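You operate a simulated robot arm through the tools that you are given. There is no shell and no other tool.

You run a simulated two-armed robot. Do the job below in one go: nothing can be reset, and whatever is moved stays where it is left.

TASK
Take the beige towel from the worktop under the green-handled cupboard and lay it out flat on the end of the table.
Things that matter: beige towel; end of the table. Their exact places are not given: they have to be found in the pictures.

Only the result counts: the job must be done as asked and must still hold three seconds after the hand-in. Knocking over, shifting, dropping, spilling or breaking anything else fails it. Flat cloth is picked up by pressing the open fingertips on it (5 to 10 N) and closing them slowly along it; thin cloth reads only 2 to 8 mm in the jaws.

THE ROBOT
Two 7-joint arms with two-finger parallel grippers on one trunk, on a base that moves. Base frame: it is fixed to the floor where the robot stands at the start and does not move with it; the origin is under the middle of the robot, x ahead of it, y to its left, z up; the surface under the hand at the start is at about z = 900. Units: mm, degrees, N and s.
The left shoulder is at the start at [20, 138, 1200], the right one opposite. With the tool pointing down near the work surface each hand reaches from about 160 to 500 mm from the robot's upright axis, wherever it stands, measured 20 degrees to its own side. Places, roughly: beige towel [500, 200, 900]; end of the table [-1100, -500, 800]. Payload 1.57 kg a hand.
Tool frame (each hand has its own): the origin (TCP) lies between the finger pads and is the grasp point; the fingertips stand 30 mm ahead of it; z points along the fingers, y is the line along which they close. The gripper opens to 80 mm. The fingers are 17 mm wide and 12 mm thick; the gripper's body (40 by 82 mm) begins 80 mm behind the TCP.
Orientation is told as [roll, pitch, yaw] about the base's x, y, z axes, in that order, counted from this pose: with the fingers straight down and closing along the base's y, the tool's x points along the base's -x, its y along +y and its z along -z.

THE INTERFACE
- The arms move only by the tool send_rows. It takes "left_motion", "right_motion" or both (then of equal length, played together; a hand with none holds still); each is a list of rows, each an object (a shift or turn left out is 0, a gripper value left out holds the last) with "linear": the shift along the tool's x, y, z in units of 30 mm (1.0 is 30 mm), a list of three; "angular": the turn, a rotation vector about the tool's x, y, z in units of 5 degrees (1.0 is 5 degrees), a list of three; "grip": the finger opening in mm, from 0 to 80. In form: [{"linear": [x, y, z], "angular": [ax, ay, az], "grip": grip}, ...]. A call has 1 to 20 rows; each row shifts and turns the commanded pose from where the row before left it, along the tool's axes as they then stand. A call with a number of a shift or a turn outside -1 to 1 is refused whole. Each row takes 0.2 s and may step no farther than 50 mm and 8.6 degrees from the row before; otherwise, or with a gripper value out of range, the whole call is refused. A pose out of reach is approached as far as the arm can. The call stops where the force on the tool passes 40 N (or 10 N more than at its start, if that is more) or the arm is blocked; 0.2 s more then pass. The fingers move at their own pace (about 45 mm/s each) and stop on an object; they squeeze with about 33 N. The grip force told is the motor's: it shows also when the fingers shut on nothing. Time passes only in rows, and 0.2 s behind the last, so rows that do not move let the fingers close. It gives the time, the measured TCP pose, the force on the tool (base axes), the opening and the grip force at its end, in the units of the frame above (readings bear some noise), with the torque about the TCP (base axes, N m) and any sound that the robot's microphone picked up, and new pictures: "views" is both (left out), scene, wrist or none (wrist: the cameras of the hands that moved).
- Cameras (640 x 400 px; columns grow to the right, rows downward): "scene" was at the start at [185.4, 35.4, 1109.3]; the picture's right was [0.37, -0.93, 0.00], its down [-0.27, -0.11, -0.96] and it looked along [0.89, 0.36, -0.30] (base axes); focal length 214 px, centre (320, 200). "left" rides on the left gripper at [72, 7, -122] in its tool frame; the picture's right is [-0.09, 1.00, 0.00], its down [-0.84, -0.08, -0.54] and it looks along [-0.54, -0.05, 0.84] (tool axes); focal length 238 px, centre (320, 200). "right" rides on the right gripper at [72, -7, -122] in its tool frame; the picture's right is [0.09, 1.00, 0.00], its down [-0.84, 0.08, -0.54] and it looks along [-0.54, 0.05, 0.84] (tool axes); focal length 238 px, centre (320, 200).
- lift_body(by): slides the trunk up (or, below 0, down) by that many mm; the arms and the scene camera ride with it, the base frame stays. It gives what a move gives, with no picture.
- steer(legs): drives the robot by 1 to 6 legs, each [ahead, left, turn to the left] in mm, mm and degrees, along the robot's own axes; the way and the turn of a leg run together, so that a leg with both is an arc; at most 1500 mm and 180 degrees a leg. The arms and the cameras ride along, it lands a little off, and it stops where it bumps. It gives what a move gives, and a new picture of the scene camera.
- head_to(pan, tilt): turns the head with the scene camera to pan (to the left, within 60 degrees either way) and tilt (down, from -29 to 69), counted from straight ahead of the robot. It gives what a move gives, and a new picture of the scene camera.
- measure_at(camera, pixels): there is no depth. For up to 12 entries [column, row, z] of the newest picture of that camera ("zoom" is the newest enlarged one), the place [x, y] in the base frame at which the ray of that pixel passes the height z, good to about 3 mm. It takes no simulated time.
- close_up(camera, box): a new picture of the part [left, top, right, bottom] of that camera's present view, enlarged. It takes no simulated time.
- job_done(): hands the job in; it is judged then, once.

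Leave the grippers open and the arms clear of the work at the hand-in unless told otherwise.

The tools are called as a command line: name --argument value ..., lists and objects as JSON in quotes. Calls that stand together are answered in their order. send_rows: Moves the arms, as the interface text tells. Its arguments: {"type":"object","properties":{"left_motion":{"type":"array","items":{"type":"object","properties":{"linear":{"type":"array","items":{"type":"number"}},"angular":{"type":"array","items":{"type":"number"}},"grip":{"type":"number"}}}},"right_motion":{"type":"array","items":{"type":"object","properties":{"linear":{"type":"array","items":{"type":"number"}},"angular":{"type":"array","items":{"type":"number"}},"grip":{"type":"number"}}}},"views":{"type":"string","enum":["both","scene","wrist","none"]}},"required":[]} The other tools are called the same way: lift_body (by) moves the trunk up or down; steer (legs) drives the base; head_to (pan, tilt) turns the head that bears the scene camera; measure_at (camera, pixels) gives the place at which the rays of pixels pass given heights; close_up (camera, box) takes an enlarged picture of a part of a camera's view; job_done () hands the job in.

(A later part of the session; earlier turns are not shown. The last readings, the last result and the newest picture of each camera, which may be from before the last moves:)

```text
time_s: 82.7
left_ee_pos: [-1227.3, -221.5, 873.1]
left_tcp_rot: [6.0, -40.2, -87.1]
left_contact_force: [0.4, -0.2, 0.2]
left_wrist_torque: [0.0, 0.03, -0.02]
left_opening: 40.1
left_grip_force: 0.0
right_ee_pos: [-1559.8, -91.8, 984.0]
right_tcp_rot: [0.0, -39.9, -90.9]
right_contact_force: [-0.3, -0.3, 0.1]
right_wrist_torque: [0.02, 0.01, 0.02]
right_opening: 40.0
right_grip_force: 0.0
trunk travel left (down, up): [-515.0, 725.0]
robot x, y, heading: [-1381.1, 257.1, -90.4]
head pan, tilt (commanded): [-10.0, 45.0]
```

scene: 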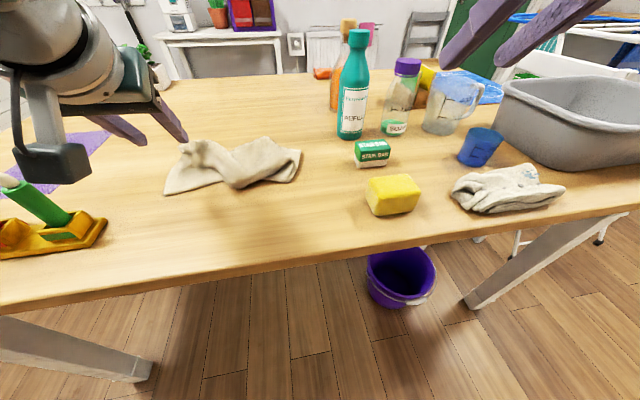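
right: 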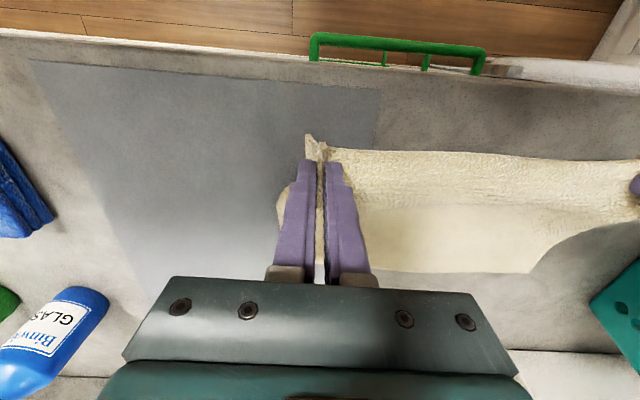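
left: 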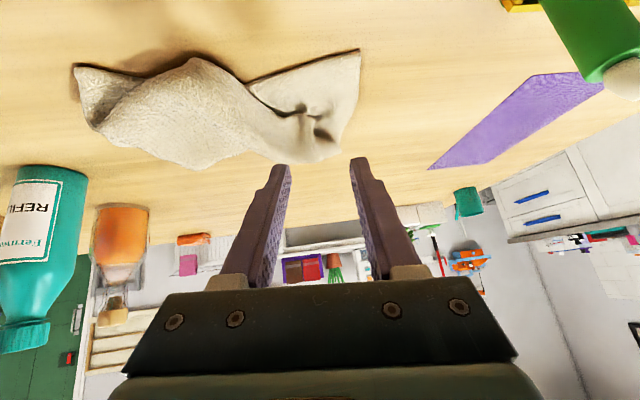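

The towel rests on the wood, free of everything. I'll zoom in on it from the head and left-wrist cameras.

close_up --camera "scene" --box '[140, 110, 340, 235]'

close_up --camera "left" --box '[50, 20, 400, 220]'

measure_at --camera "left" --pixels '[[358, 50, 752], [75, 66, 752], [104, 120, 752], [250, 83, 752], [345, 145, 752], [185, 160, 752]]'

measure_at --camera "scene" --pixels '[[165, 194, 752], [228, 186, 752], [300, 152, 752], [296, 181, 752], [182, 143, 752]]'

```text
3.20 times, centred on (240, 172) of scene
```

zoom: 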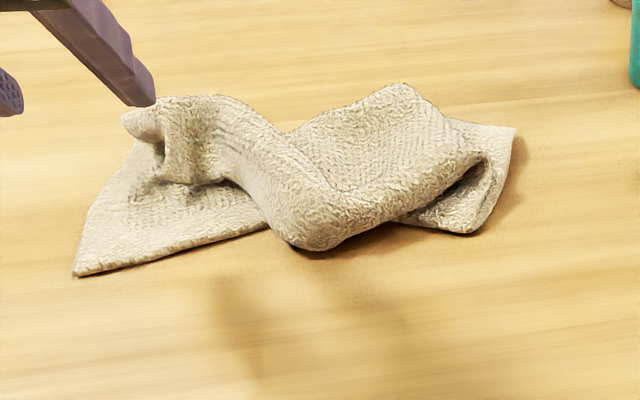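

```text
1.83 times, centred on (225, 120) of left
```

zoom: 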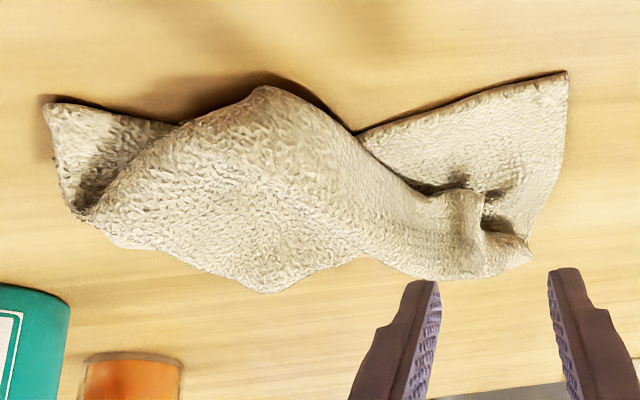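

```text
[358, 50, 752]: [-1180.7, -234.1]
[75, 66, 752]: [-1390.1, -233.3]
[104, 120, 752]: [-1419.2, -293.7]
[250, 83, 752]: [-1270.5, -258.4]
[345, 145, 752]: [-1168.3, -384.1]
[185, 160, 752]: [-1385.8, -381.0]
```

```text
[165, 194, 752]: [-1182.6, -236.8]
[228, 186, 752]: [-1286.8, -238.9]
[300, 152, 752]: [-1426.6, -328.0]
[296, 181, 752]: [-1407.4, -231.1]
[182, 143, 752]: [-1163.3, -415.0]
```

Both cameras agree: corner D is at (−1181, −235) and corner C near (−1398, −232). I'll bring the tilt of both hands to 25°, square the left hand up, narrow the jaws to 30 mm (left) and 26 mm (right), and hover over these two corners.

send_rows --left_motion '[{"angular": [0.6, 1, 0], "grip": 30}, {"angular": [0.6, 1, 0]}, {"angular": [0, 1, 0]}, {"angular": [0.245, 0, 0.525]}, {"linear": [-0.046, 0.133, 0.416]}, {"linear": [-0.046, 0.133, 0.416]}, {"linear": [-0.046, 0.133, 0.416]}, {"linear": [-0.046, 0.133, 0.416]}, {}, {}, {}, {}, {}, {}]' --right_motion '[{"angular": [0, 1, 0], "grip": 26}, {"angular": [0, 1, 0]}, {"angular": [0, 1, 0]}, {"linear": [-0.221, 0.633, 0.669]}, {"linear": [-0.221, 0.633, 0.669]}, {"linear": [-0.221, 0.633, 0.669]}, {"linear": [-0.221, 0.633, 0.669]}, {"linear": [-0.221, 0.633, 0.669]}, {"linear": [-0.221, 0.633, 0.669]}, {"linear": [-0.221, 0.633, 0.669]}, {"linear": [-0.221, 0.633, 0.669]}, {"linear": [-0.221, 0.633, 0.669]}, {"linear": [-0.221, 0.633, 0.669]}, {}]' --views "both"

```text
time_s: 85.7
left_ee_pos: [-1213.2, -246.1, 830.5]
left_tcp_rot: [-0.5, -25.2, -89.5]
left_contact_force: [0.1, 0.4, 0.5]
left_wrist_torque: [-0.01, -0.02, 0.0]
left_opening: 30.0
left_grip_force: 0.1
right_ee_pos: [-1373.1, -239.8, 830.2]
right_tcp_rot: [0.1, -24.9, -90.9]
right_contact_force: [0.1, 0.0, 0.1]
right_wrist_torque: [0.0, 0.01, 0.02]
right_opening: 25.9
right_grip_force: 0.0
trunk travel left (down, up): [-515.0, 725.0]
robot x, y, heading: [-1380.2, 249.6, -90.3]
head pan, tilt (commanded): [-10.0, 45.0]
```

scene: 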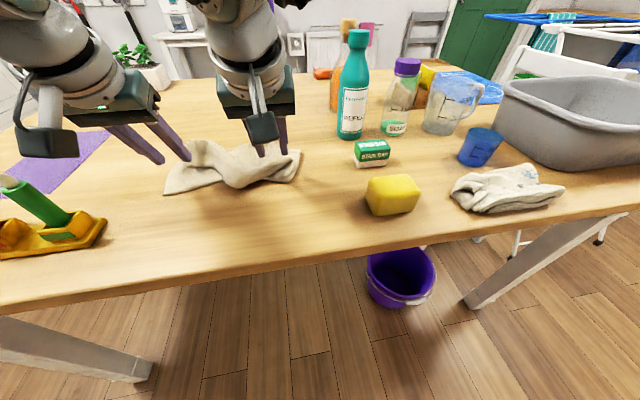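
right: 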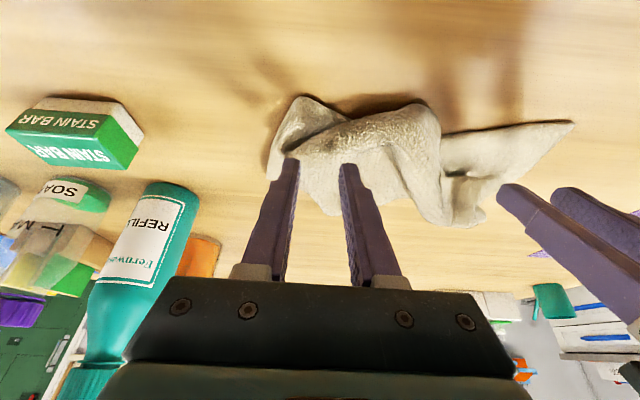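
left: 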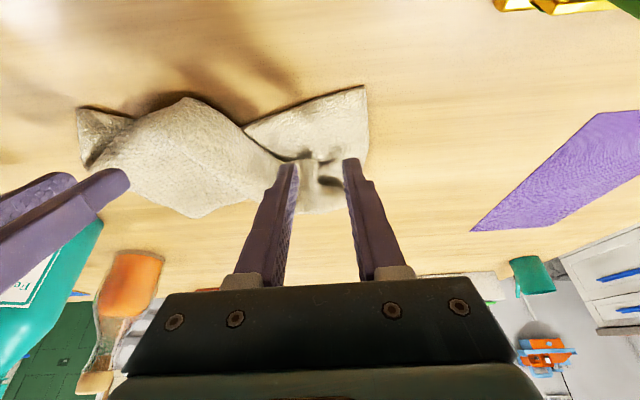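

I'll zoom both wrist views to verify where the fingertips will land relative to the two corners.

close_up --camera "right" --box '[230, 70, 590, 250]'

measure_at --camera "right" --pixels '[[298, 97, 752], [335, 108, 752], [268, 175, 752], [573, 122, 752], [442, 130, 752], [290, 158, 805], [350, 163, 805], [320, 160, 752]]'

measure_at --camera "left" --pixels '[[366, 86, 752], [245, 127, 752], [78, 108, 752], [368, 145, 752], [130, 118, 752], [85, 160, 752]]'

```text
1.78 times, centred on (410, 160) of right
```

zoom: 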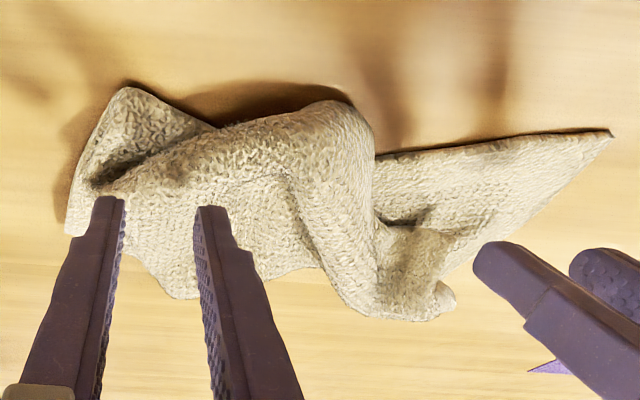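

```text
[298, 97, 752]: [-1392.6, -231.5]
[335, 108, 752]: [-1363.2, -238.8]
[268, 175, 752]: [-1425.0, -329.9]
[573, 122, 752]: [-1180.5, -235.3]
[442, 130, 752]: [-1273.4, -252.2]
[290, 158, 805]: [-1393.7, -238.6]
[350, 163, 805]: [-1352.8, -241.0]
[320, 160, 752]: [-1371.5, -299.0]
```

```text
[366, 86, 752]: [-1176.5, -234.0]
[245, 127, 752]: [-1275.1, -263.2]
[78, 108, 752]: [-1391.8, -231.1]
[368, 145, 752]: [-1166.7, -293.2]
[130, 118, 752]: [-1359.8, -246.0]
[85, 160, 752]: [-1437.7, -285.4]
```

Corner C has only a narrow single-layer triangle exposed, because a fold lies over it. So I'll first grip D with the left hand, which is clean and flat, and raise it to pull the near edge straight; then C will be free for the right hand. Left goes down 40 mm and 5 mm forward while the right backs off upward.

send_rows --left_motion '[{"linear": [0.132, 0, 0.674]}, {"linear": [0.282, 0, 0.604]}, {}, {}]' --right_motion '[{"linear": [0, -0.3, -0.9]}, {"linear": [0, -0.3, -0.9]}, {"linear": [0, -0.3, -0.9]}, {"linear": [0, -0.3, -0.6]}]' --views "wrist"

```text
time_s: 86.7
left_ee_pos: [-1212.5, -251.5, 791.9]
left_tcp_rot: [-0.5, -25.3, -89.4]
left_contact_force: [0.7, 0.6, 0.3]
left_wrist_torque: [-0.01, 0.01, -0.03]
left_opening: 29.9
left_grip_force: 0.1
right_ee_pos: [-1408.6, -196.4, 919.7]
right_tcp_rot: [0.2, -24.9, -91.0]
right_contact_force: [0.4, 0.4, 0.4]
right_wrist_torque: [0.01, 0.0, 0.0]
right_opening: 26.0
right_grip_force: 0.0
trunk travel left (down, up): [-515.0, 725.0]
robot x, y, heading: [-1379.3, 253.6, -90.4]
head pan, tilt (commanded): [-10.0, 45.0]
```

right: 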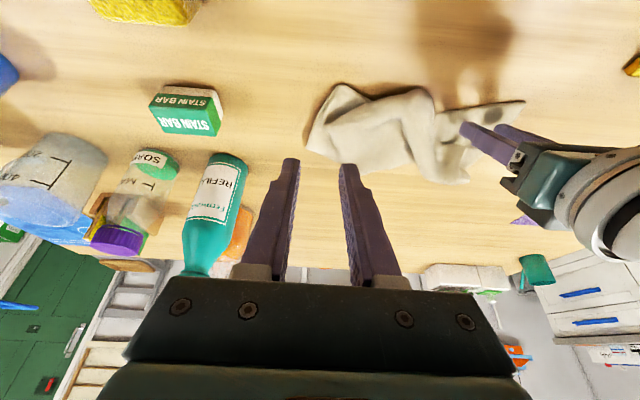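
left: 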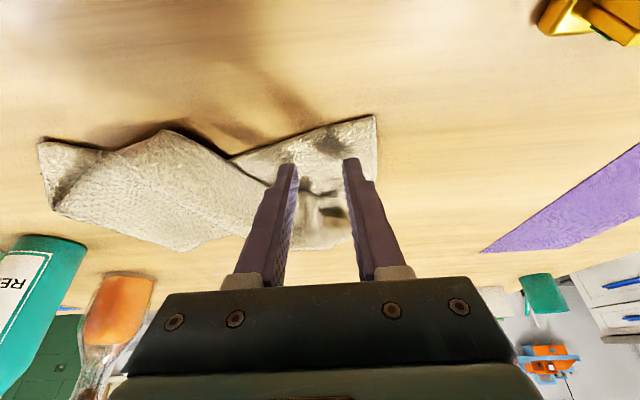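

Left fingertips are about 12 mm above the flat flap at D. I'll descend to contact.

send_rows --left_motion '[{"linear": [0.113, 0, 0.242]}, {"linear": [0.04, 0, 0.09]}, {}]' --views "none"

```text
time_s: 87.5
left_ee_pos: [-1212.8, -254.3, 781.7]
left_tcp_rot: [-0.5, -25.5, -89.4]
left_contact_force: [-0.9, 6.6, 24.8]
left_wrist_torque: [0.1, -0.12, 0.01]
left_opening: 29.9
left_grip_force: 0.1
right_ee_pos: [-1407.4, -197.5, 920.9]
right_tcp_rot: [0.0, -24.9, -90.9]
right_contact_force: [1.2, 0.4, -0.4]
right_wrist_torque: [-0.04, 0.02, -0.04]
right_opening: 25.9
right_grip_force: 0.1
trunk travel left (down, up): [-515.0, 725.0]
robot x, y, heading: [-1381.3, 252.6, -90.3]
head pan, tilt (commanded): [-10.0, 45.0]
```

Contact, 25 N, is too much. I'll ease off about 2.5 mm.

send_rows --left_motion '[{"linear": [-0.034, 0, -0.073]}, {}]' --views "none"

```text
time_s: 88.1
left_ee_pos: [-1213.0, -255.0, 783.3]
left_tcp_rot: [-0.5, -25.3, -89.4]
left_contact_force: [-0.8, -2.4, 12.7]
left_wrist_torque: [-0.1, -0.04, 0.0]
left_opening: 29.8
left_grip_force: 0.0
right_ee_pos: [-1407.3, -198.9, 920.0]
right_tcp_rot: [-0.1, -25.0, -91.0]
right_contact_force: [-0.4, -0.3, 0.9]
right_wrist_torque: [0.01, 0.01, 0.0]
right_opening: 25.8
right_grip_force: 0.0
trunk travel left (down, up): [-515.0, 725.0]
robot x, y, heading: [-1378.1, 254.8, -90.2]
head pan, tilt (commanded): [-10.0, 45.0]
```

Now 12.7 N, similar to the successful grasp before. Closing slowly.

send_rows --left_motion '[{"grip": 27}, {"grip": 24}, {"grip": 21}, {"grip": 18}, {"grip": 15}, {"grip": 12}, {"grip": 9}, {"grip": 6}, {"grip": 3}, {"grip": 0}, {"grip": 0}, {"grip": 0}]' --views "both"

```text
time_s: 90.7
left_ee_pos: [-1213.2, -253.8, 784.5]
left_tcp_rot: [-0.6, -25.3, -89.4]
left_contact_force: [-0.5, 0.5, 13.2]
left_wrist_torque: [-0.08, -0.01, -0.03]
left_opening: 3.1
left_grip_force: 24.3
right_ee_pos: [-1408.1, -197.7, 919.9]
right_tcp_rot: [0.0, -25.0, -91.0]
right_contact_force: [0.9, 0.7, 1.3]
right_wrist_torque: [0.0, 0.0, 0.03]
right_opening: 26.2
right_grip_force: 0.1
trunk travel left (down, up): [-515.0, 725.0]
robot x, y, heading: [-1378.1, 250.2, -90.4]
head pan, tilt (commanded): [-10.0, 45.0]
```

scene: 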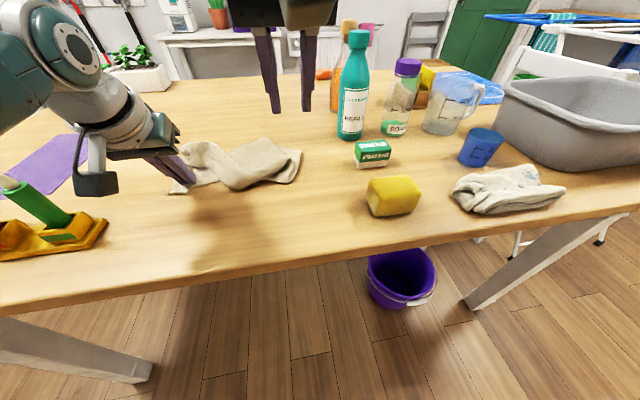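
left: 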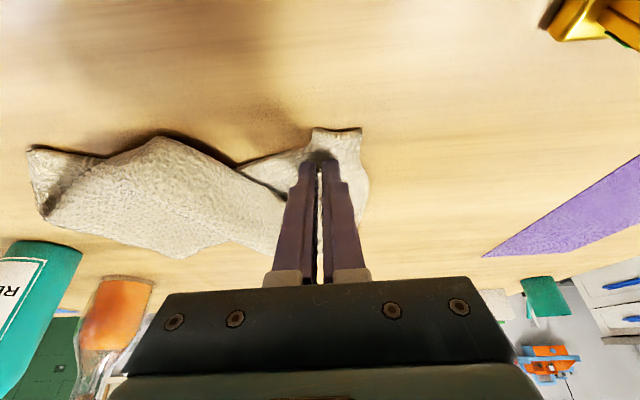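

Left holds D (3.1 mm). I'll raise it about 150 mm with a slight move left to pull the near edge out straight, then look at C.

send_rows --left_motion '[{"linear": [-0.2, 0.1, -0.4]}, {"linear": [-0.352, 0.2, -0.755]}, {"linear": [-0.352, 0.2, -0.755]}, {"linear": [-0.352, 0.2, -0.755]}, {"linear": [-0.352, 0.2, -0.755]}, {"linear": [-0.352, 0.2, -0.755]}, {"linear": [-0.352, 0.2, -0.755]}, {}]' --views "both"

close_up --camera "scene" --box '[120, 70, 360, 220]'

```text
time_s: 92.5
left_ee_pos: [-1173.2, -252.5, 945.0]
left_tcp_rot: [-0.5, -25.2, -89.4]
left_contact_force: [0.0, 0.1, -0.4]
left_wrist_torque: [0.02, -0.02, 0.02]
left_opening: 2.5
left_grip_force: 23.9
right_ee_pos: [-1407.9, -196.7, 919.8]
right_tcp_rot: [-0.1, -24.9, -91.0]
right_contact_force: [1.0, 0.0, 0.2]
right_wrist_torque: [0.0, -0.04, 0.02]
right_opening: 26.0
right_grip_force: 0.0
trunk travel left (down, up): [-515.0, 725.0]
robot x, y, heading: [-1379.0, 255.8, -90.1]
head pan, tilt (commanded): [-10.0, 45.0]
```

scene: 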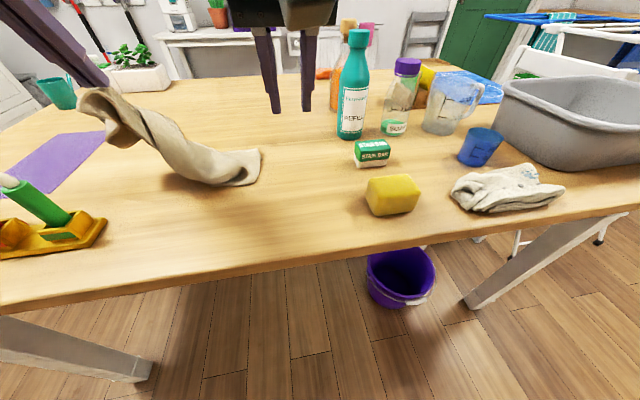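
left: 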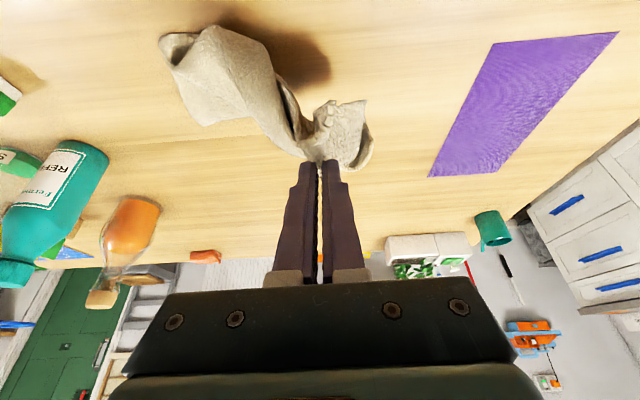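

```text
2.67 times, centred on (240, 145) of scene
```

zoom: 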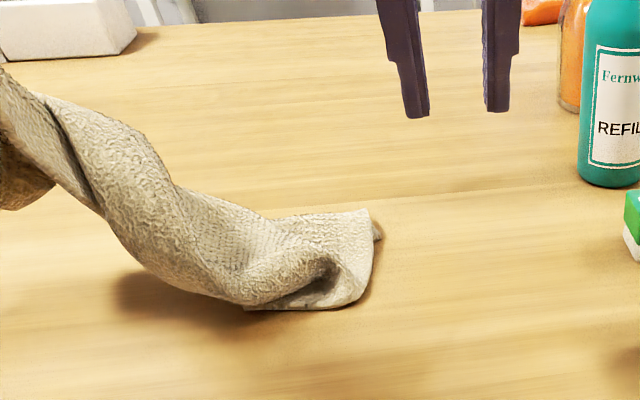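

The strip's end lies near scene (250,180). I'll look at it through the right wrist camera.

close_up --camera "right" --box '[280, 0, 640, 225]'

measure_at --camera "scene" --pixels '[[249, 186, 752], [212, 187, 752], [261, 151, 752], [225, 160, 760]]'

```text
1.78 times, centred on (460, 112) of right
```

zoom: 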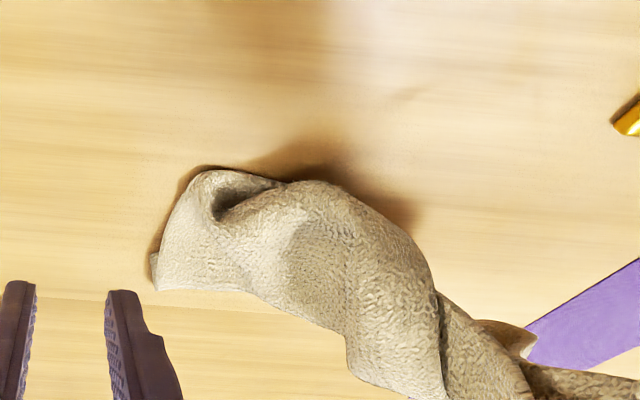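

```text
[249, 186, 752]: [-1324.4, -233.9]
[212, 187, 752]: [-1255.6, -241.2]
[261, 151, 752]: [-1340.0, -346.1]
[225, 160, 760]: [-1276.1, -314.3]
```

The end is bunched and there is too little room on the left because of the bottles. I'll raise D until the towel hangs almost free, shift the robot 110 mm to the right and lay it again with more room.

send_rows --left_motion '[{"linear": [-0.352, 0, -0.755]}, {"linear": [-0.352, 0, -0.755]}, {"linear": [-0.352, 0, -0.755]}, {"linear": [-0.352, 0, -0.755]}, {"linear": [-0.352, 0, -0.755]}, {"linear": [-0.352, 0, -0.755]}, {}]' --views "scene"

```text
time_s: 94.1
left_ee_pos: [-1172.9, -251.9, 1095.6]
left_tcp_rot: [-0.5, -25.2, -89.3]
left_contact_force: [-0.3, 0.4, -0.1]
left_wrist_torque: [0.0, -0.03, 0.05]
left_opening: 2.7
left_grip_force: 23.9
right_ee_pos: [-1408.6, -197.8, 918.9]
right_tcp_rot: [0.0, -24.8, -91.0]
right_contact_force: [-0.5, 0.4, 0.0]
right_wrist_torque: [0.0, -0.02, -0.03]
right_opening: 25.6
right_grip_force: 0.0
trunk travel left (down, up): [-515.0, 725.0]
robot x, y, heading: [-1381.8, 255.7, -90.5]
head pan, tilt (commanded): [-10.0, 45.0]
```

scene: 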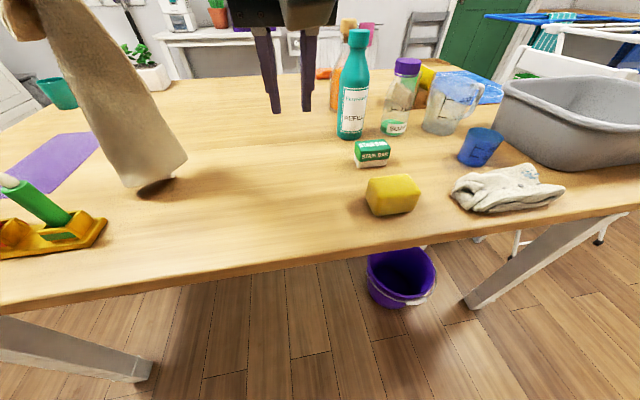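

The towel hangs nearly free again. I'll pan the head left to see its whole shape.

head_to --pan 20 --tilt 35

close_up --camera "scene" --box '[180, 40, 460, 280]'

close_up --camera "right" --box '[320, 0, 640, 200]'

```text
time_s: 95.0
left_ee_pos: [-1171.8, -251.2, 1095.3]
left_tcp_rot: [-0.5, -25.3, -89.5]
left_contact_force: [0.3, -0.3, -0.5]
left_wrist_torque: [-0.01, 0.0, 0.0]
left_opening: 2.5
left_grip_force: 24.4
right_ee_pos: [-1407.8, -196.6, 918.9]
right_tcp_rot: [0.0, -25.0, -91.0]
right_contact_force: [0.4, -0.4, 0.0]
right_wrist_torque: [0.0, -0.01, -0.02]
right_opening: 26.2
right_grip_force: 0.0
trunk travel left (down, up): [-515.0, 725.0]
robot x, y, heading: [-1380.9, 255.2, -90.3]
head pan, tilt (commanded): [20.0, 35.0]
```

scene: 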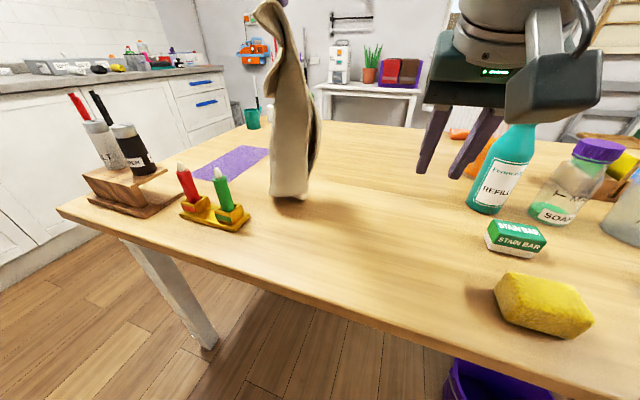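

```text
1.67 times, centred on (320, 160) of scene
```

zoom: 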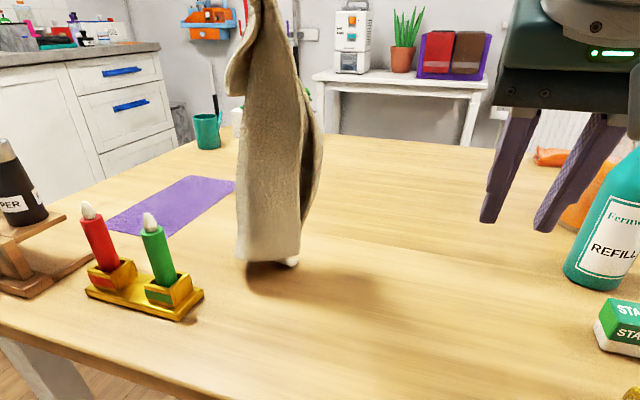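

```text
2.00 times, centred on (480, 100) of right
```

zoom: 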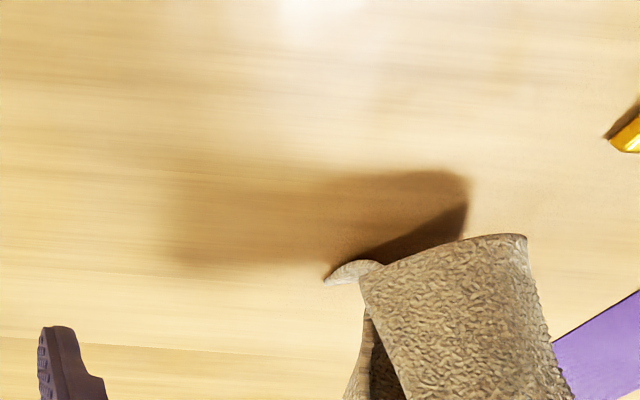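

The bottom edge hangs level just at the table. I'll draw the right hand up and back, slide the left hand with the towel 150 mm to the right, then strafe the robot right a bit more to get room for laying it out leftward.

send_rows --left_motion '[{"linear": [-0.106, 0, -0.227]}, {"linear": [0, -0.6, 0]}, {"linear": [0, -0.6, 0]}, {"linear": [0, -0.6, 0]}, {"linear": [0, -0.6, 0]}, {"linear": [0, -0.6, 0]}, {"linear": [0, -0.6, 0]}, {"linear": [0, -0.6, 0]}, {"linear": [0, -0.6, 0]}, {}]' --right_motion '[{"linear": [0, -0.5, -0.9]}, {"linear": [0.5, -0.5, -0.7]}, {"linear": [0.5, -0.5, -0.7]}, {"linear": [0.5, -0.5, -0.5]}, {"linear": [0.5, 0, 0]}, {}, {}, {}, {}, {}]' --views "scene"

```text
time_s: 97.2
left_ee_pos: [-1312.8, -253.6, 1095.4]
left_tcp_rot: [-0.6, -24.2, -89.0]
left_contact_force: [0.4, -1.0, -0.3]
left_wrist_torque: [0.01, -0.01, 0.02]
left_opening: 2.9
left_grip_force: 23.8
right_ee_pos: [-1466.0, -105.9, 970.4]
right_tcp_rot: [0.0, -24.9, -91.0]
right_contact_force: [-0.4, 0.8, 0.4]
right_wrist_torque: [0.0, 0.02, 0.03]
right_opening: 26.3
right_grip_force: 0.0
trunk travel left (down, up): [-515.0, 725.0]
robot x, y, heading: [-1379.9, 254.4, -90.2]
head pan, tilt (commanded): [20.0, 35.0]
```

scene: 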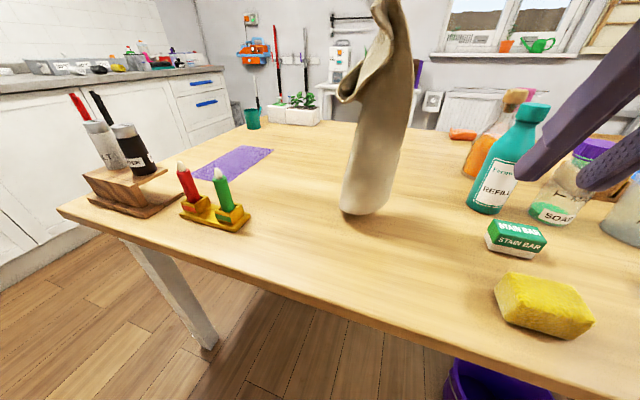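

The robot has room now. I'll strafe right 90 mm so the lower end comes to about x −1420.

steer --legs '[[0, -90, 0]]'

close_up --camera "scene" --box '[240, 0, 540, 280]'

```text
time_s: 98.3
left_ee_pos: [-1405.4, -252.4, 1095.7]
left_tcp_rot: [-0.5, -24.2, -89.4]
left_contact_force: [0.6, -0.3, -0.5]
left_wrist_torque: [0.01, -0.02, 0.0]
left_opening: 2.9
left_grip_force: 23.9
right_ee_pos: [-1555.4, -104.6, 970.5]
right_tcp_rot: [0.0, -24.9, -90.9]
right_contact_force: [-0.7, 0.2, 0.5]
right_wrist_torque: [-0.01, -0.01, 0.01]
right_opening: 25.7
right_grip_force: 0.1
trunk travel left (down, up): [-515.0, 725.0]
robot x, y, heading: [-1470.0, 249.6, -90.4]
head pan, tilt (commanded): [20.0, 35.0]
```

scene: 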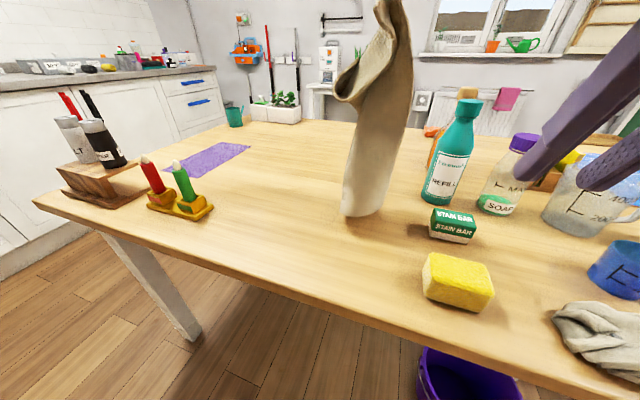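

```text
1.43 times, centred on (390, 140) of scene
```

zoom: 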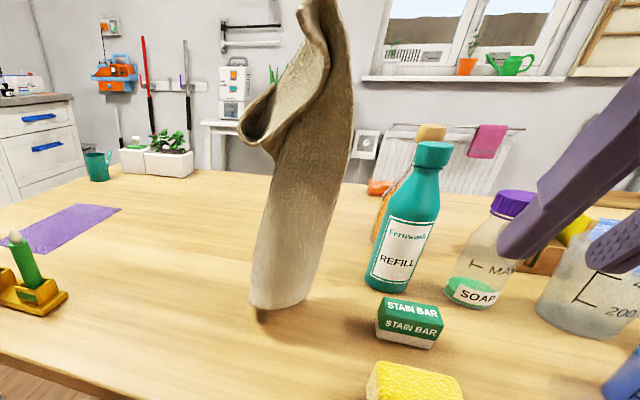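

Measuring the towel's bottom end at (345,214) and (383,210), and the stain-bar box and sponge near it.

measure_at --camera "scene" --pixels '[[345, 214, 755], [383, 210, 755], [345, 214, 775], [432, 225, 750], [425, 290, 750], [423, 195, 750]]'

```text
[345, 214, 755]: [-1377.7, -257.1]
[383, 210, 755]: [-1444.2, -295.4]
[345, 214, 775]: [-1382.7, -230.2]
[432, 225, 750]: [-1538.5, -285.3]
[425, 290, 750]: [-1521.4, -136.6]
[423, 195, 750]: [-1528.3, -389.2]
```

The end rests at x −1378…−1444, with everything else at least 75 mm away. I'll lay the towel leftward along an arc so that it stays stretched.

send_rows --left_motion '[{"linear": [0.019, 0.96, 0.043]}, {"linear": [0.056, 0.947, 0.125]}, {"linear": [0.093, 0.933, 0.207]}, {"linear": [0.13, 0.907, 0.289]}, {"linear": [0.165, 0.87, 0.368]}, {"linear": [0.198, 0.833, 0.44]}, {"linear": [0.232, 0.783, 0.517]}, {"linear": [0.262, 0.73, 0.584]}, {"linear": [0.291, 0.677, 0.648]}, {"linear": [0.3, 0.55, 0.669]}, {}]' --views "both"

```text
time_s: 100.8
left_ee_pos: [-1159.9, -250.1, 965.5]
left_tcp_rot: [-0.5, -24.3, -89.3]
left_contact_force: [-0.1, -0.2, 0.0]
left_wrist_torque: [0.0, -0.02, 0.02]
left_opening: 2.6
left_grip_force: 24.4
right_ee_pos: [-1555.2, -105.0, 970.7]
right_tcp_rot: [0.1, -24.9, -91.0]
right_contact_force: [0.2, 0.0, -0.6]
right_wrist_torque: [0.01, 0.04, -0.01]
right_opening: 26.0
right_grip_force: 0.0
trunk travel left (down, up): [-515.0, 725.0]
robot x, y, heading: [-1468.2, 254.7, -90.1]
head pan, tilt (commanded): [20.0, 35.0]
```

scene: 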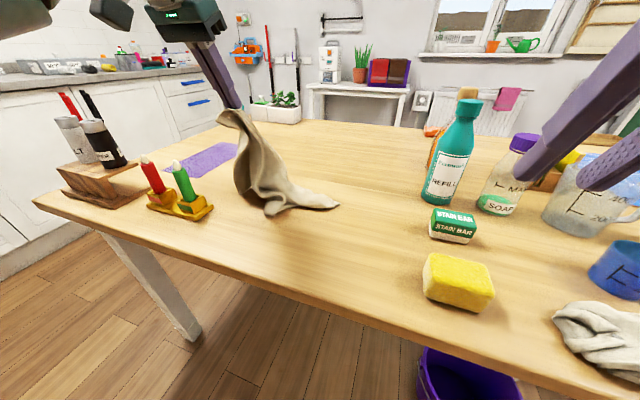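
left: 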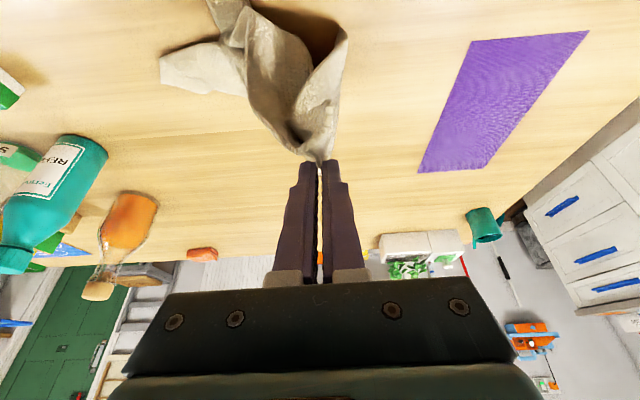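

close_up --camera "scene" --box '[190, 90, 370, 230]'

close_up --camera "left" --box '[140, 0, 400, 170]'

measure_at --camera "scene" --pixels '[[339, 204, 752], [320, 192, 752], [270, 213, 752], [237, 195, 760], [290, 190, 752]]'

```text
2.86 times, centred on (280, 160) of scene
```

zoom: 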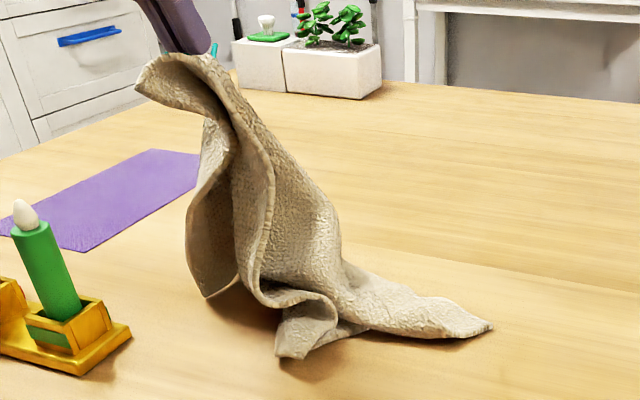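

```text
2.35 times, centred on (270, 85) of left
```

zoom: 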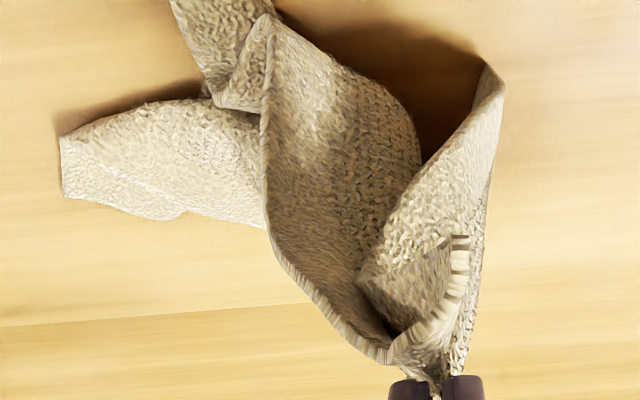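

```text
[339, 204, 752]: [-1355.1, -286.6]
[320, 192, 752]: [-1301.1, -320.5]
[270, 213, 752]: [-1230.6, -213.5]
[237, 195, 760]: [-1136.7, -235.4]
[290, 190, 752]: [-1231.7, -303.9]
```

Looking closely, the hem from the held corner D runs down to the near tip at about (−1230, −213); that tip is the neighbouring corner C. If the right hand pinches that tip now, I hold the long edge DC again. I'll bring the robot left in small steps while the left hand stays roughly in place: first hand 70 mm right, then strafe 70 mm left, twice.

send_rows --left_motion '[{"linear": [0, -0.78, 0]}, {"linear": [0, -0.78, 0]}, {"linear": [0, -0.78, 0]}, {}]' --views "none"

steer --legs '[[0, 70, 0]]'

send_rows --left_motion '[{"linear": [0, -0.78, 0]}, {"linear": [0, -0.78, 0]}, {"linear": [0, -0.78, 0]}, {}]' --views "none"

steer --legs '[[0, 75, 0]]'

```text
time_s: 101.8
left_ee_pos: [-1231.1, -250.8, 967.0]
left_tcp_rot: [-0.4, -24.4, -89.3]
left_contact_force: [0.0, -0.2, -0.8]
left_wrist_torque: [-0.03, -0.02, 0.07]
left_opening: 2.4
left_grip_force: 23.8
right_ee_pos: [-1555.5, -105.1, 969.3]
right_tcp_rot: [0.1, -24.9, -91.0]
right_contact_force: [0.4, -0.6, -0.9]
right_wrist_torque: [0.01, 0.02, 0.03]
right_opening: 26.0
right_grip_force: 0.0
trunk travel left (down, up): [-515.0, 725.0]
robot x, y, heading: [-1472.9, 257.4, -90.3]
head pan, tilt (commanded): [20.0, 35.0]
```

```text
time_s: 102.8
left_ee_pos: [-1159.7, -251.7, 967.4]
left_tcp_rot: [-0.3, -24.3, -89.3]
left_contact_force: [-0.1, 0.0, 0.2]
left_wrist_torque: [0.03, -0.02, 0.01]
left_opening: 2.5
left_grip_force: 23.9
right_ee_pos: [-1485.3, -105.5, 971.3]
right_tcp_rot: [-0.1, -25.0, -91.0]
right_contact_force: [-0.1, 0.0, -0.2]
right_wrist_torque: [-0.01, 0.03, -0.04]
right_opening: 26.1
right_grip_force: 0.1
trunk travel left (down, up): [-515.0, 725.0]
robot x, y, heading: [-1400.5, 254.3, -90.2]
head pan, tilt (commanded): [20.0, 35.0]
```

scene: 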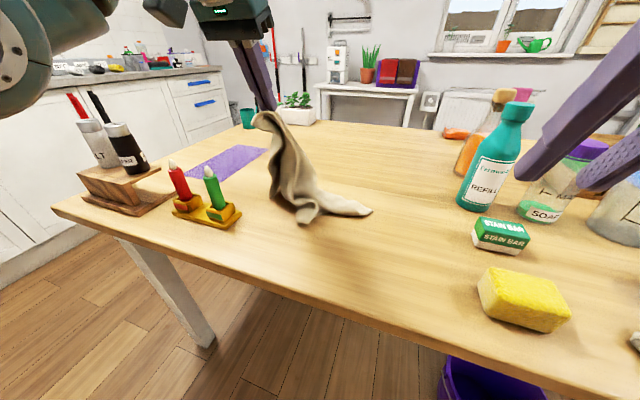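

```text
time_s: 103.8
left_ee_pos: [-1230.9, -252.1, 967.9]
left_tcp_rot: [-0.4, -24.4, -89.3]
left_contact_force: [-0.1, 0.0, 0.2]
left_wrist_torque: [-0.01, -0.02, 0.03]
left_opening: 2.7
left_grip_force: 24.4
right_ee_pos: [-1485.8, -106.6, 968.1]
right_tcp_rot: [0.0, -24.9, -91.1]
right_contact_force: [0.7, 0.5, 0.3]
right_wrist_torque: [0.02, 0.01, 0.0]
right_opening: 26.2
right_grip_force: 0.0
trunk travel left (down, up): [-515.0, 725.0]
robot x, y, heading: [-1403.0, 254.9, -90.5]
head pan, tilt (commanded): [20.0, 35.0]
```

```text
time_s: 104.8
left_ee_pos: [-1155.5, -253.7, 967.0]
left_tcp_rot: [-0.4, -24.2, -89.3]
left_contact_force: [0.0, 0.6, -0.7]
left_wrist_torque: [-0.05, -0.02, 0.05]
left_opening: 2.5
left_grip_force: 23.8
right_ee_pos: [-1410.6, -106.7, 970.1]
right_tcp_rot: [0.0, -24.9, -91.1]
right_contact_force: [0.2, 0.8, -0.2]
right_wrist_torque: [-0.01, 0.01, -0.01]
right_opening: 26.1
right_grip_force: 0.0
trunk travel left (down, up): [-515.0, 725.0]
robot x, y, heading: [-1324.6, 252.4, -90.2]
head pan, tilt (commanded): [20.0, 35.0]
```

scene: 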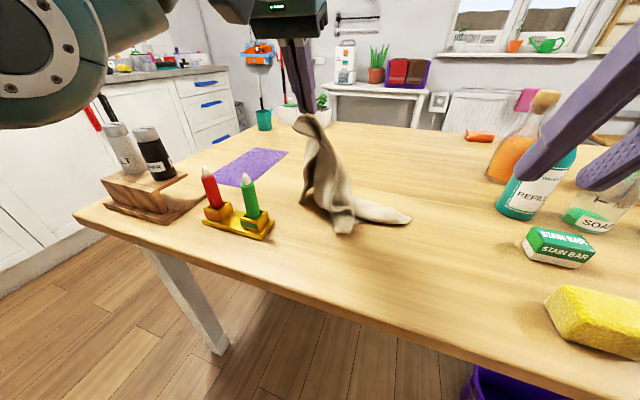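

The towel kept its shape. Zooming in on it, and measuring the near tip.

close_up --camera "scene" --box '[270, 100, 430, 250]'

measure_at --camera "scene" --pixels '[[338, 234, 752], [354, 229, 752], [411, 219, 752], [318, 213, 760], [350, 212, 770], [372, 205, 752]]'

close_up --camera "right" --box '[320, 0, 640, 200]'

close_up --camera "left" --box '[140, 0, 400, 170]'

```text
2.67 times, centred on (350, 175) of scene
```

zoom: 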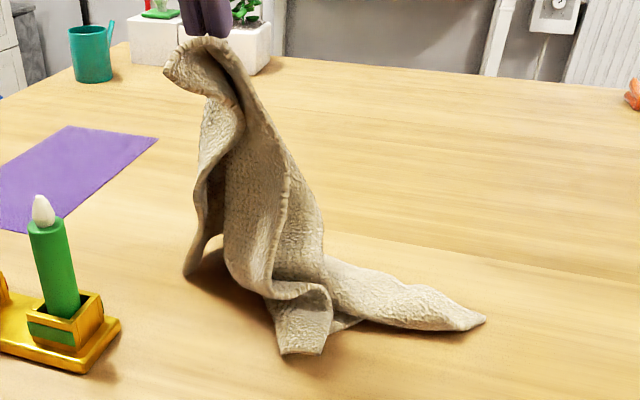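

```text
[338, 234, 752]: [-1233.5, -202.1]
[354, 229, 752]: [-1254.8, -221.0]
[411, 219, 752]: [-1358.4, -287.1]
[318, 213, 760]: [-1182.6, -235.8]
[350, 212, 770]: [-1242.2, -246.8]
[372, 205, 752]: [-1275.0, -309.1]
```

```text
2.00 times, centred on (480, 100) of right
```

zoom: 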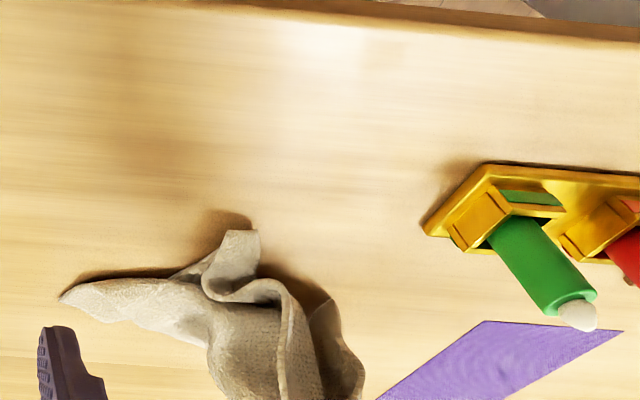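

```text
2.35 times, centred on (270, 85) of left
```

zoom: 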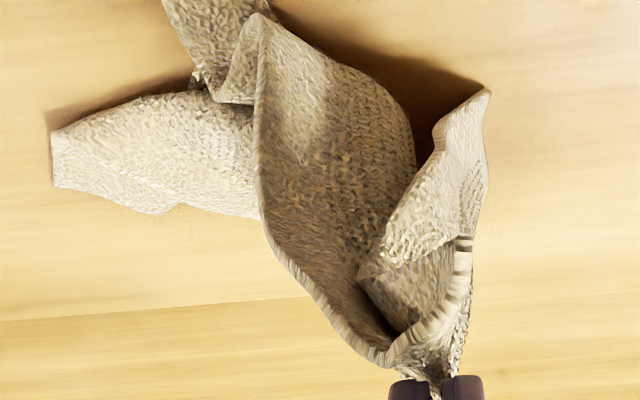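

The tip of C is a narrow strip about 25 mm wide near (−1240, −205 to −240), lying on the wood. I'll straddle it with the right fingers (opening 50 mm), so that closing gathers it in. First I'll hover, moving the left hand 15 mm away for clearance.

send_rows --left_motion '[{"linear": [0, 0.25, 0]}, {"linear": [0, 0.25, 0]}, {}, {}, {}, {}, {}, {}, {}]' --right_motion '[{"linear": [-0.116, 0.7, 0.698], "grip": 50}, {"linear": [-0.116, 0.7, 0.698]}, {"linear": [-0.116, 0.7, 0.698]}, {"linear": [-0.116, 0.7, 0.698]}, {"linear": [-0.116, 0.7, 0.698]}, {"linear": [-0.116, 0.7, 0.698]}, {"linear": [-0.116, 0.7, 0.698]}, {"linear": [-0.116, 0.7, 0.698]}, {}]' --views "both"

```text
time_s: 106.8
left_ee_pos: [-1140.9, -253.9, 966.7]
left_tcp_rot: [-0.5, -24.4, -89.2]
left_contact_force: [0.1, -0.5, -0.4]
left_wrist_torque: [0.0, -0.01, 0.0]
left_opening: 2.6
left_grip_force: 23.9
right_ee_pos: [-1250.6, -200.8, 835.6]
right_tcp_rot: [0.0, -24.9, -91.0]
right_contact_force: [0.0, 0.0, 0.0]
right_wrist_torque: [-0.02, 0.02, -0.02]
right_opening: 49.7
right_grip_force: 0.1
right hand out of reach, approached as far as the arm can: row 8
trunk travel left (down, up): [-515.0, 725.0]
robot x, y, heading: [-1326.3, 253.4, -90.4]
head pan, tilt (commanded): [20.0, 35.0]
```

scene: 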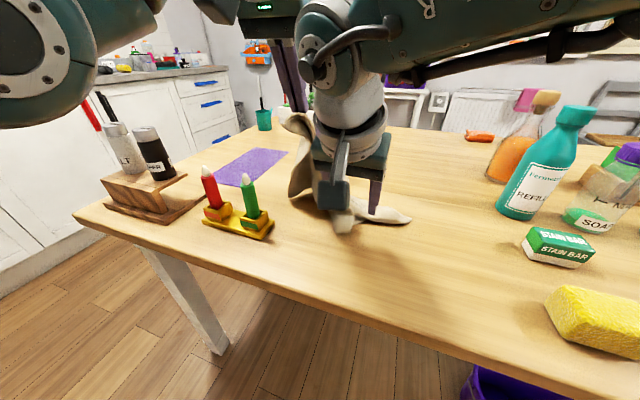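
right: 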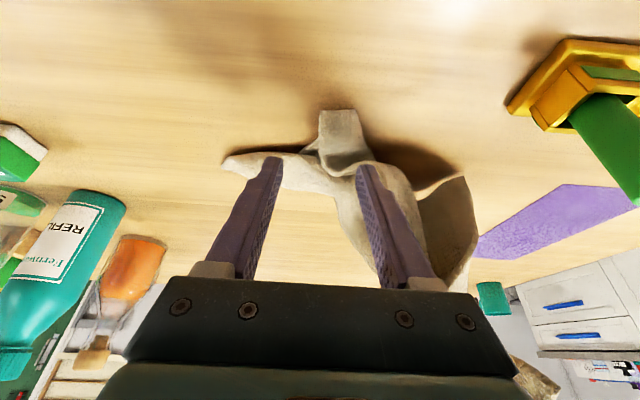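
left: 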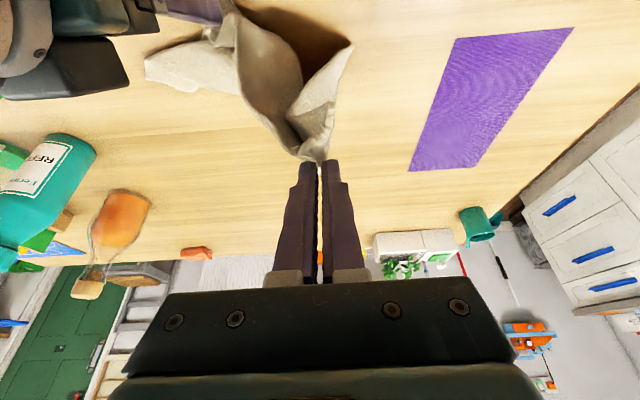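

The right hand is at its reach limit and about 14 mm too far right. I'll shift both hands right by small amounts and strafe the robot 40 mm left to compensate.

send_rows --left_motion '[{"linear": [0, -0.67, 0]}, {"linear": [0, -0.67, 0]}, {}]' --right_motion '[{"linear": [0, -0.62, 0]}, {"linear": [0, -0.62, 0]}, {}]' --views "none"

steer --legs '[[0, 45, 0]]'

close_up --camera "right" --box '[190, 60, 510, 260]'

```text
time_s: 107.6
left_ee_pos: [-1181.1, -254.1, 968.6]
left_tcp_rot: [-0.4, -24.4, -89.3]
left_contact_force: [0.0, -0.6, -0.8]
left_wrist_torque: [-0.03, 0.0, 0.0]
left_opening: 2.5
left_grip_force: 23.6
right_ee_pos: [-1288.8, -201.2, 835.4]
right_tcp_rot: [0.0, -24.9, -91.2]
right_contact_force: [0.8, 0.0, 1.1]
right_wrist_torque: [-0.02, 0.01, 0.04]
right_opening: 50.0
right_grip_force: 0.1
trunk travel left (down, up): [-515.0, 725.0]
robot x, y, heading: [-1323.5, 253.4, -90.1]
head pan, tilt (commanded): [20.0, 35.0]
```

```text
time_s: 108.5
left_ee_pos: [-1136.3, -254.0, 967.0]
left_tcp_rot: [-0.4, -24.2, -89.4]
left_contact_force: [-0.4, -0.1, -0.5]
left_wrist_torque: [-0.01, -0.01, 0.01]
left_opening: 2.6
left_grip_force: 24.2
right_ee_pos: [-1243.5, -200.9, 836.6]
right_tcp_rot: [0.1, -24.9, -91.1]
right_contact_force: [0.5, -0.4, 0.1]
right_wrist_torque: [-0.02, 0.03, -0.04]
right_opening: 50.3
right_grip_force: 0.0
trunk travel left (down, up): [-515.0, 725.0]
robot x, y, heading: [-1280.3, 253.7, -90.5]
head pan, tilt (commanded): [20.0, 35.0]
```

scene: 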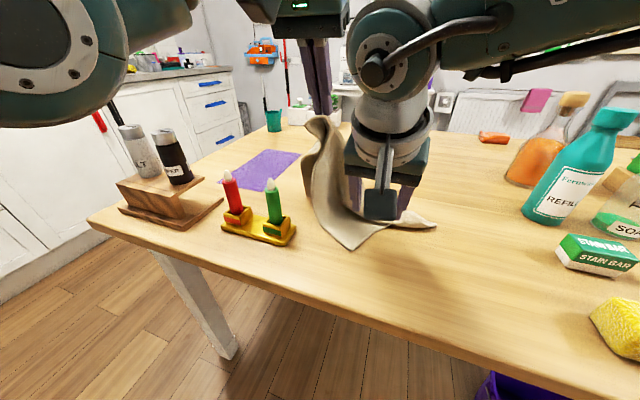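

```text
2.00 times, centred on (350, 160) of right
```

zoom: 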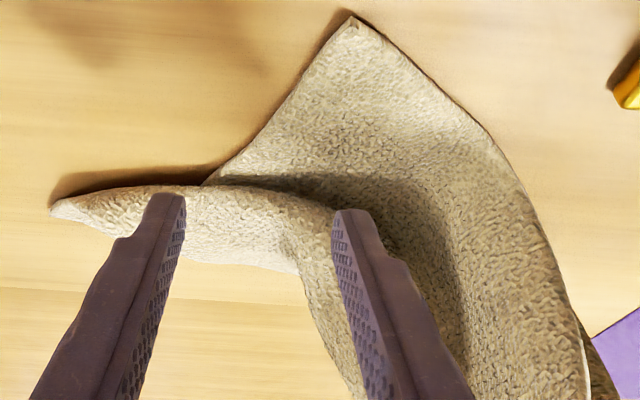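

The shift unfolded the curl: corner C now lies flat and fully exposed, its apex at zoom (350,18) = right-camera pixel (365,69). I'll measure it.

measure_at --camera "right" --pixels '[[365, 69, 752], [330, 111, 752], [415, 105, 752], [293, 151, 752], [445, 145, 752]]'

measure_at --camera "scene" --pixels '[[354, 249, 752], [325, 228, 752], [390, 230, 752]]'

```text
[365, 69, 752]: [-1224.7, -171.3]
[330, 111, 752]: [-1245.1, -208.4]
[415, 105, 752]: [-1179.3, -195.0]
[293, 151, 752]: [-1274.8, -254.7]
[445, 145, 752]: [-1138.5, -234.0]
```

```text
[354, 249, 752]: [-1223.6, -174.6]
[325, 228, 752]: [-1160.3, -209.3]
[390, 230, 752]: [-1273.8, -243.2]
```

C's apex is at (−1224, −173) with the hem running cleanly to the held corner. The pinch point is (−1210, −202). I'll move the left hand 33 mm right and strafe the robot 33 mm left, which puts the right hand right over C, then back it off 12 mm and narrow the jaw to 26 mm.

send_rows --left_motion '[{"linear": [0, -0.55, 0]}, {"linear": [0, -0.55, 0]}, {}]' --right_motion '[{"linear": [0.18, 0, -0.08], "grip": 26}, {"linear": [0.18, 0, -0.08]}, {}]' --views "none"

steer --legs '[[0, 33, 0]]'

close_up --camera "right" --box '[190, 60, 510, 260]'

```text
time_s: 109.3
left_ee_pos: [-1168.6, -254.8, 967.5]
left_tcp_rot: [-0.4, -24.3, -89.3]
left_contact_force: [-0.2, -0.4, 0.3]
left_wrist_torque: [0.01, -0.01, -0.01]
left_opening: 2.4
left_grip_force: 23.7
right_ee_pos: [-1244.6, -188.8, 835.9]
right_tcp_rot: [0.0, -24.9, -91.2]
right_contact_force: [0.1, 1.1, -0.2]
right_wrist_torque: [-0.02, 0.01, 0.03]
right_opening: 26.2
right_grip_force: 0.1
trunk travel left (down, up): [-515.0, 725.0]
robot x, y, heading: [-1278.6, 252.5, -90.5]
head pan, tilt (commanded): [20.0, 35.0]
```

```text
time_s: 110.2
left_ee_pos: [-1135.3, -254.6, 967.7]
left_tcp_rot: [-0.4, -24.3, -89.4]
left_contact_force: [-0.4, -0.2, 0.0]
left_wrist_torque: [0.02, -0.04, 0.03]
left_opening: 2.6
left_grip_force: 24.2
right_ee_pos: [-1211.3, -188.7, 836.3]
right_tcp_rot: [0.0, -24.8, -91.1]
right_contact_force: [0.3, 0.7, -0.4]
right_wrist_torque: [-0.02, 0.03, 0.01]
right_opening: 25.7
right_grip_force: 0.1
trunk travel left (down, up): [-515.0, 725.0]
robot x, y, heading: [-1245.6, 253.6, -90.4]
head pan, tilt (commanded): [20.0, 35.0]
```

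scene: 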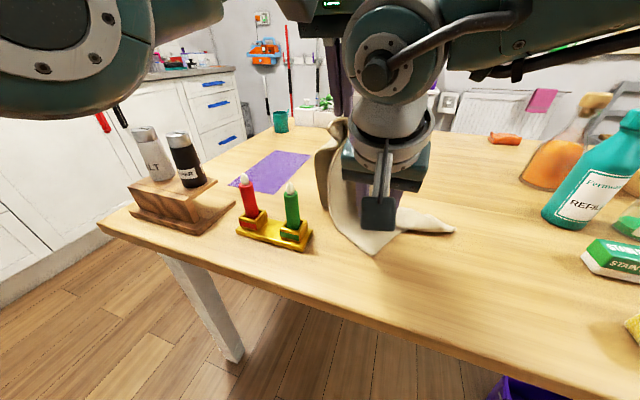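

```text
2.00 times, centred on (350, 160) of right
```

zoom: 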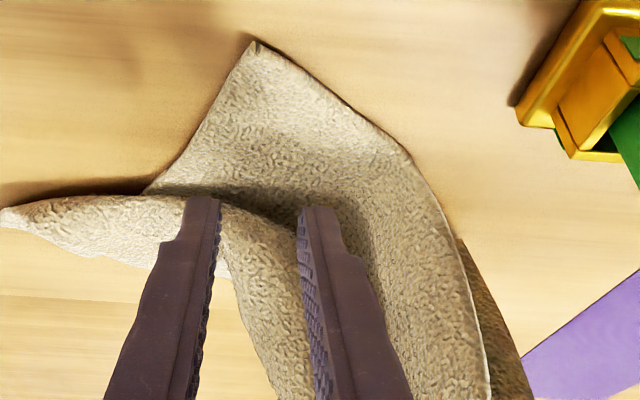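

C is still flat; apex at right-camera pixel (317,81). Measuring to fine-tune.

measure_at --camera "right" --pixels '[[317, 81, 752], [290, 121, 752], [266, 153, 752], [360, 112, 752], [392, 135, 752], [320, 130, 752], [330, 155, 752]]'

```text
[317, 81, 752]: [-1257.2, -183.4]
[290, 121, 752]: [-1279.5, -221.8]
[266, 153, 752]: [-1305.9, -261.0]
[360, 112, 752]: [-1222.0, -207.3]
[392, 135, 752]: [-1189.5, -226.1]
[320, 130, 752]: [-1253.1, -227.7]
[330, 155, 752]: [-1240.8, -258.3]
```

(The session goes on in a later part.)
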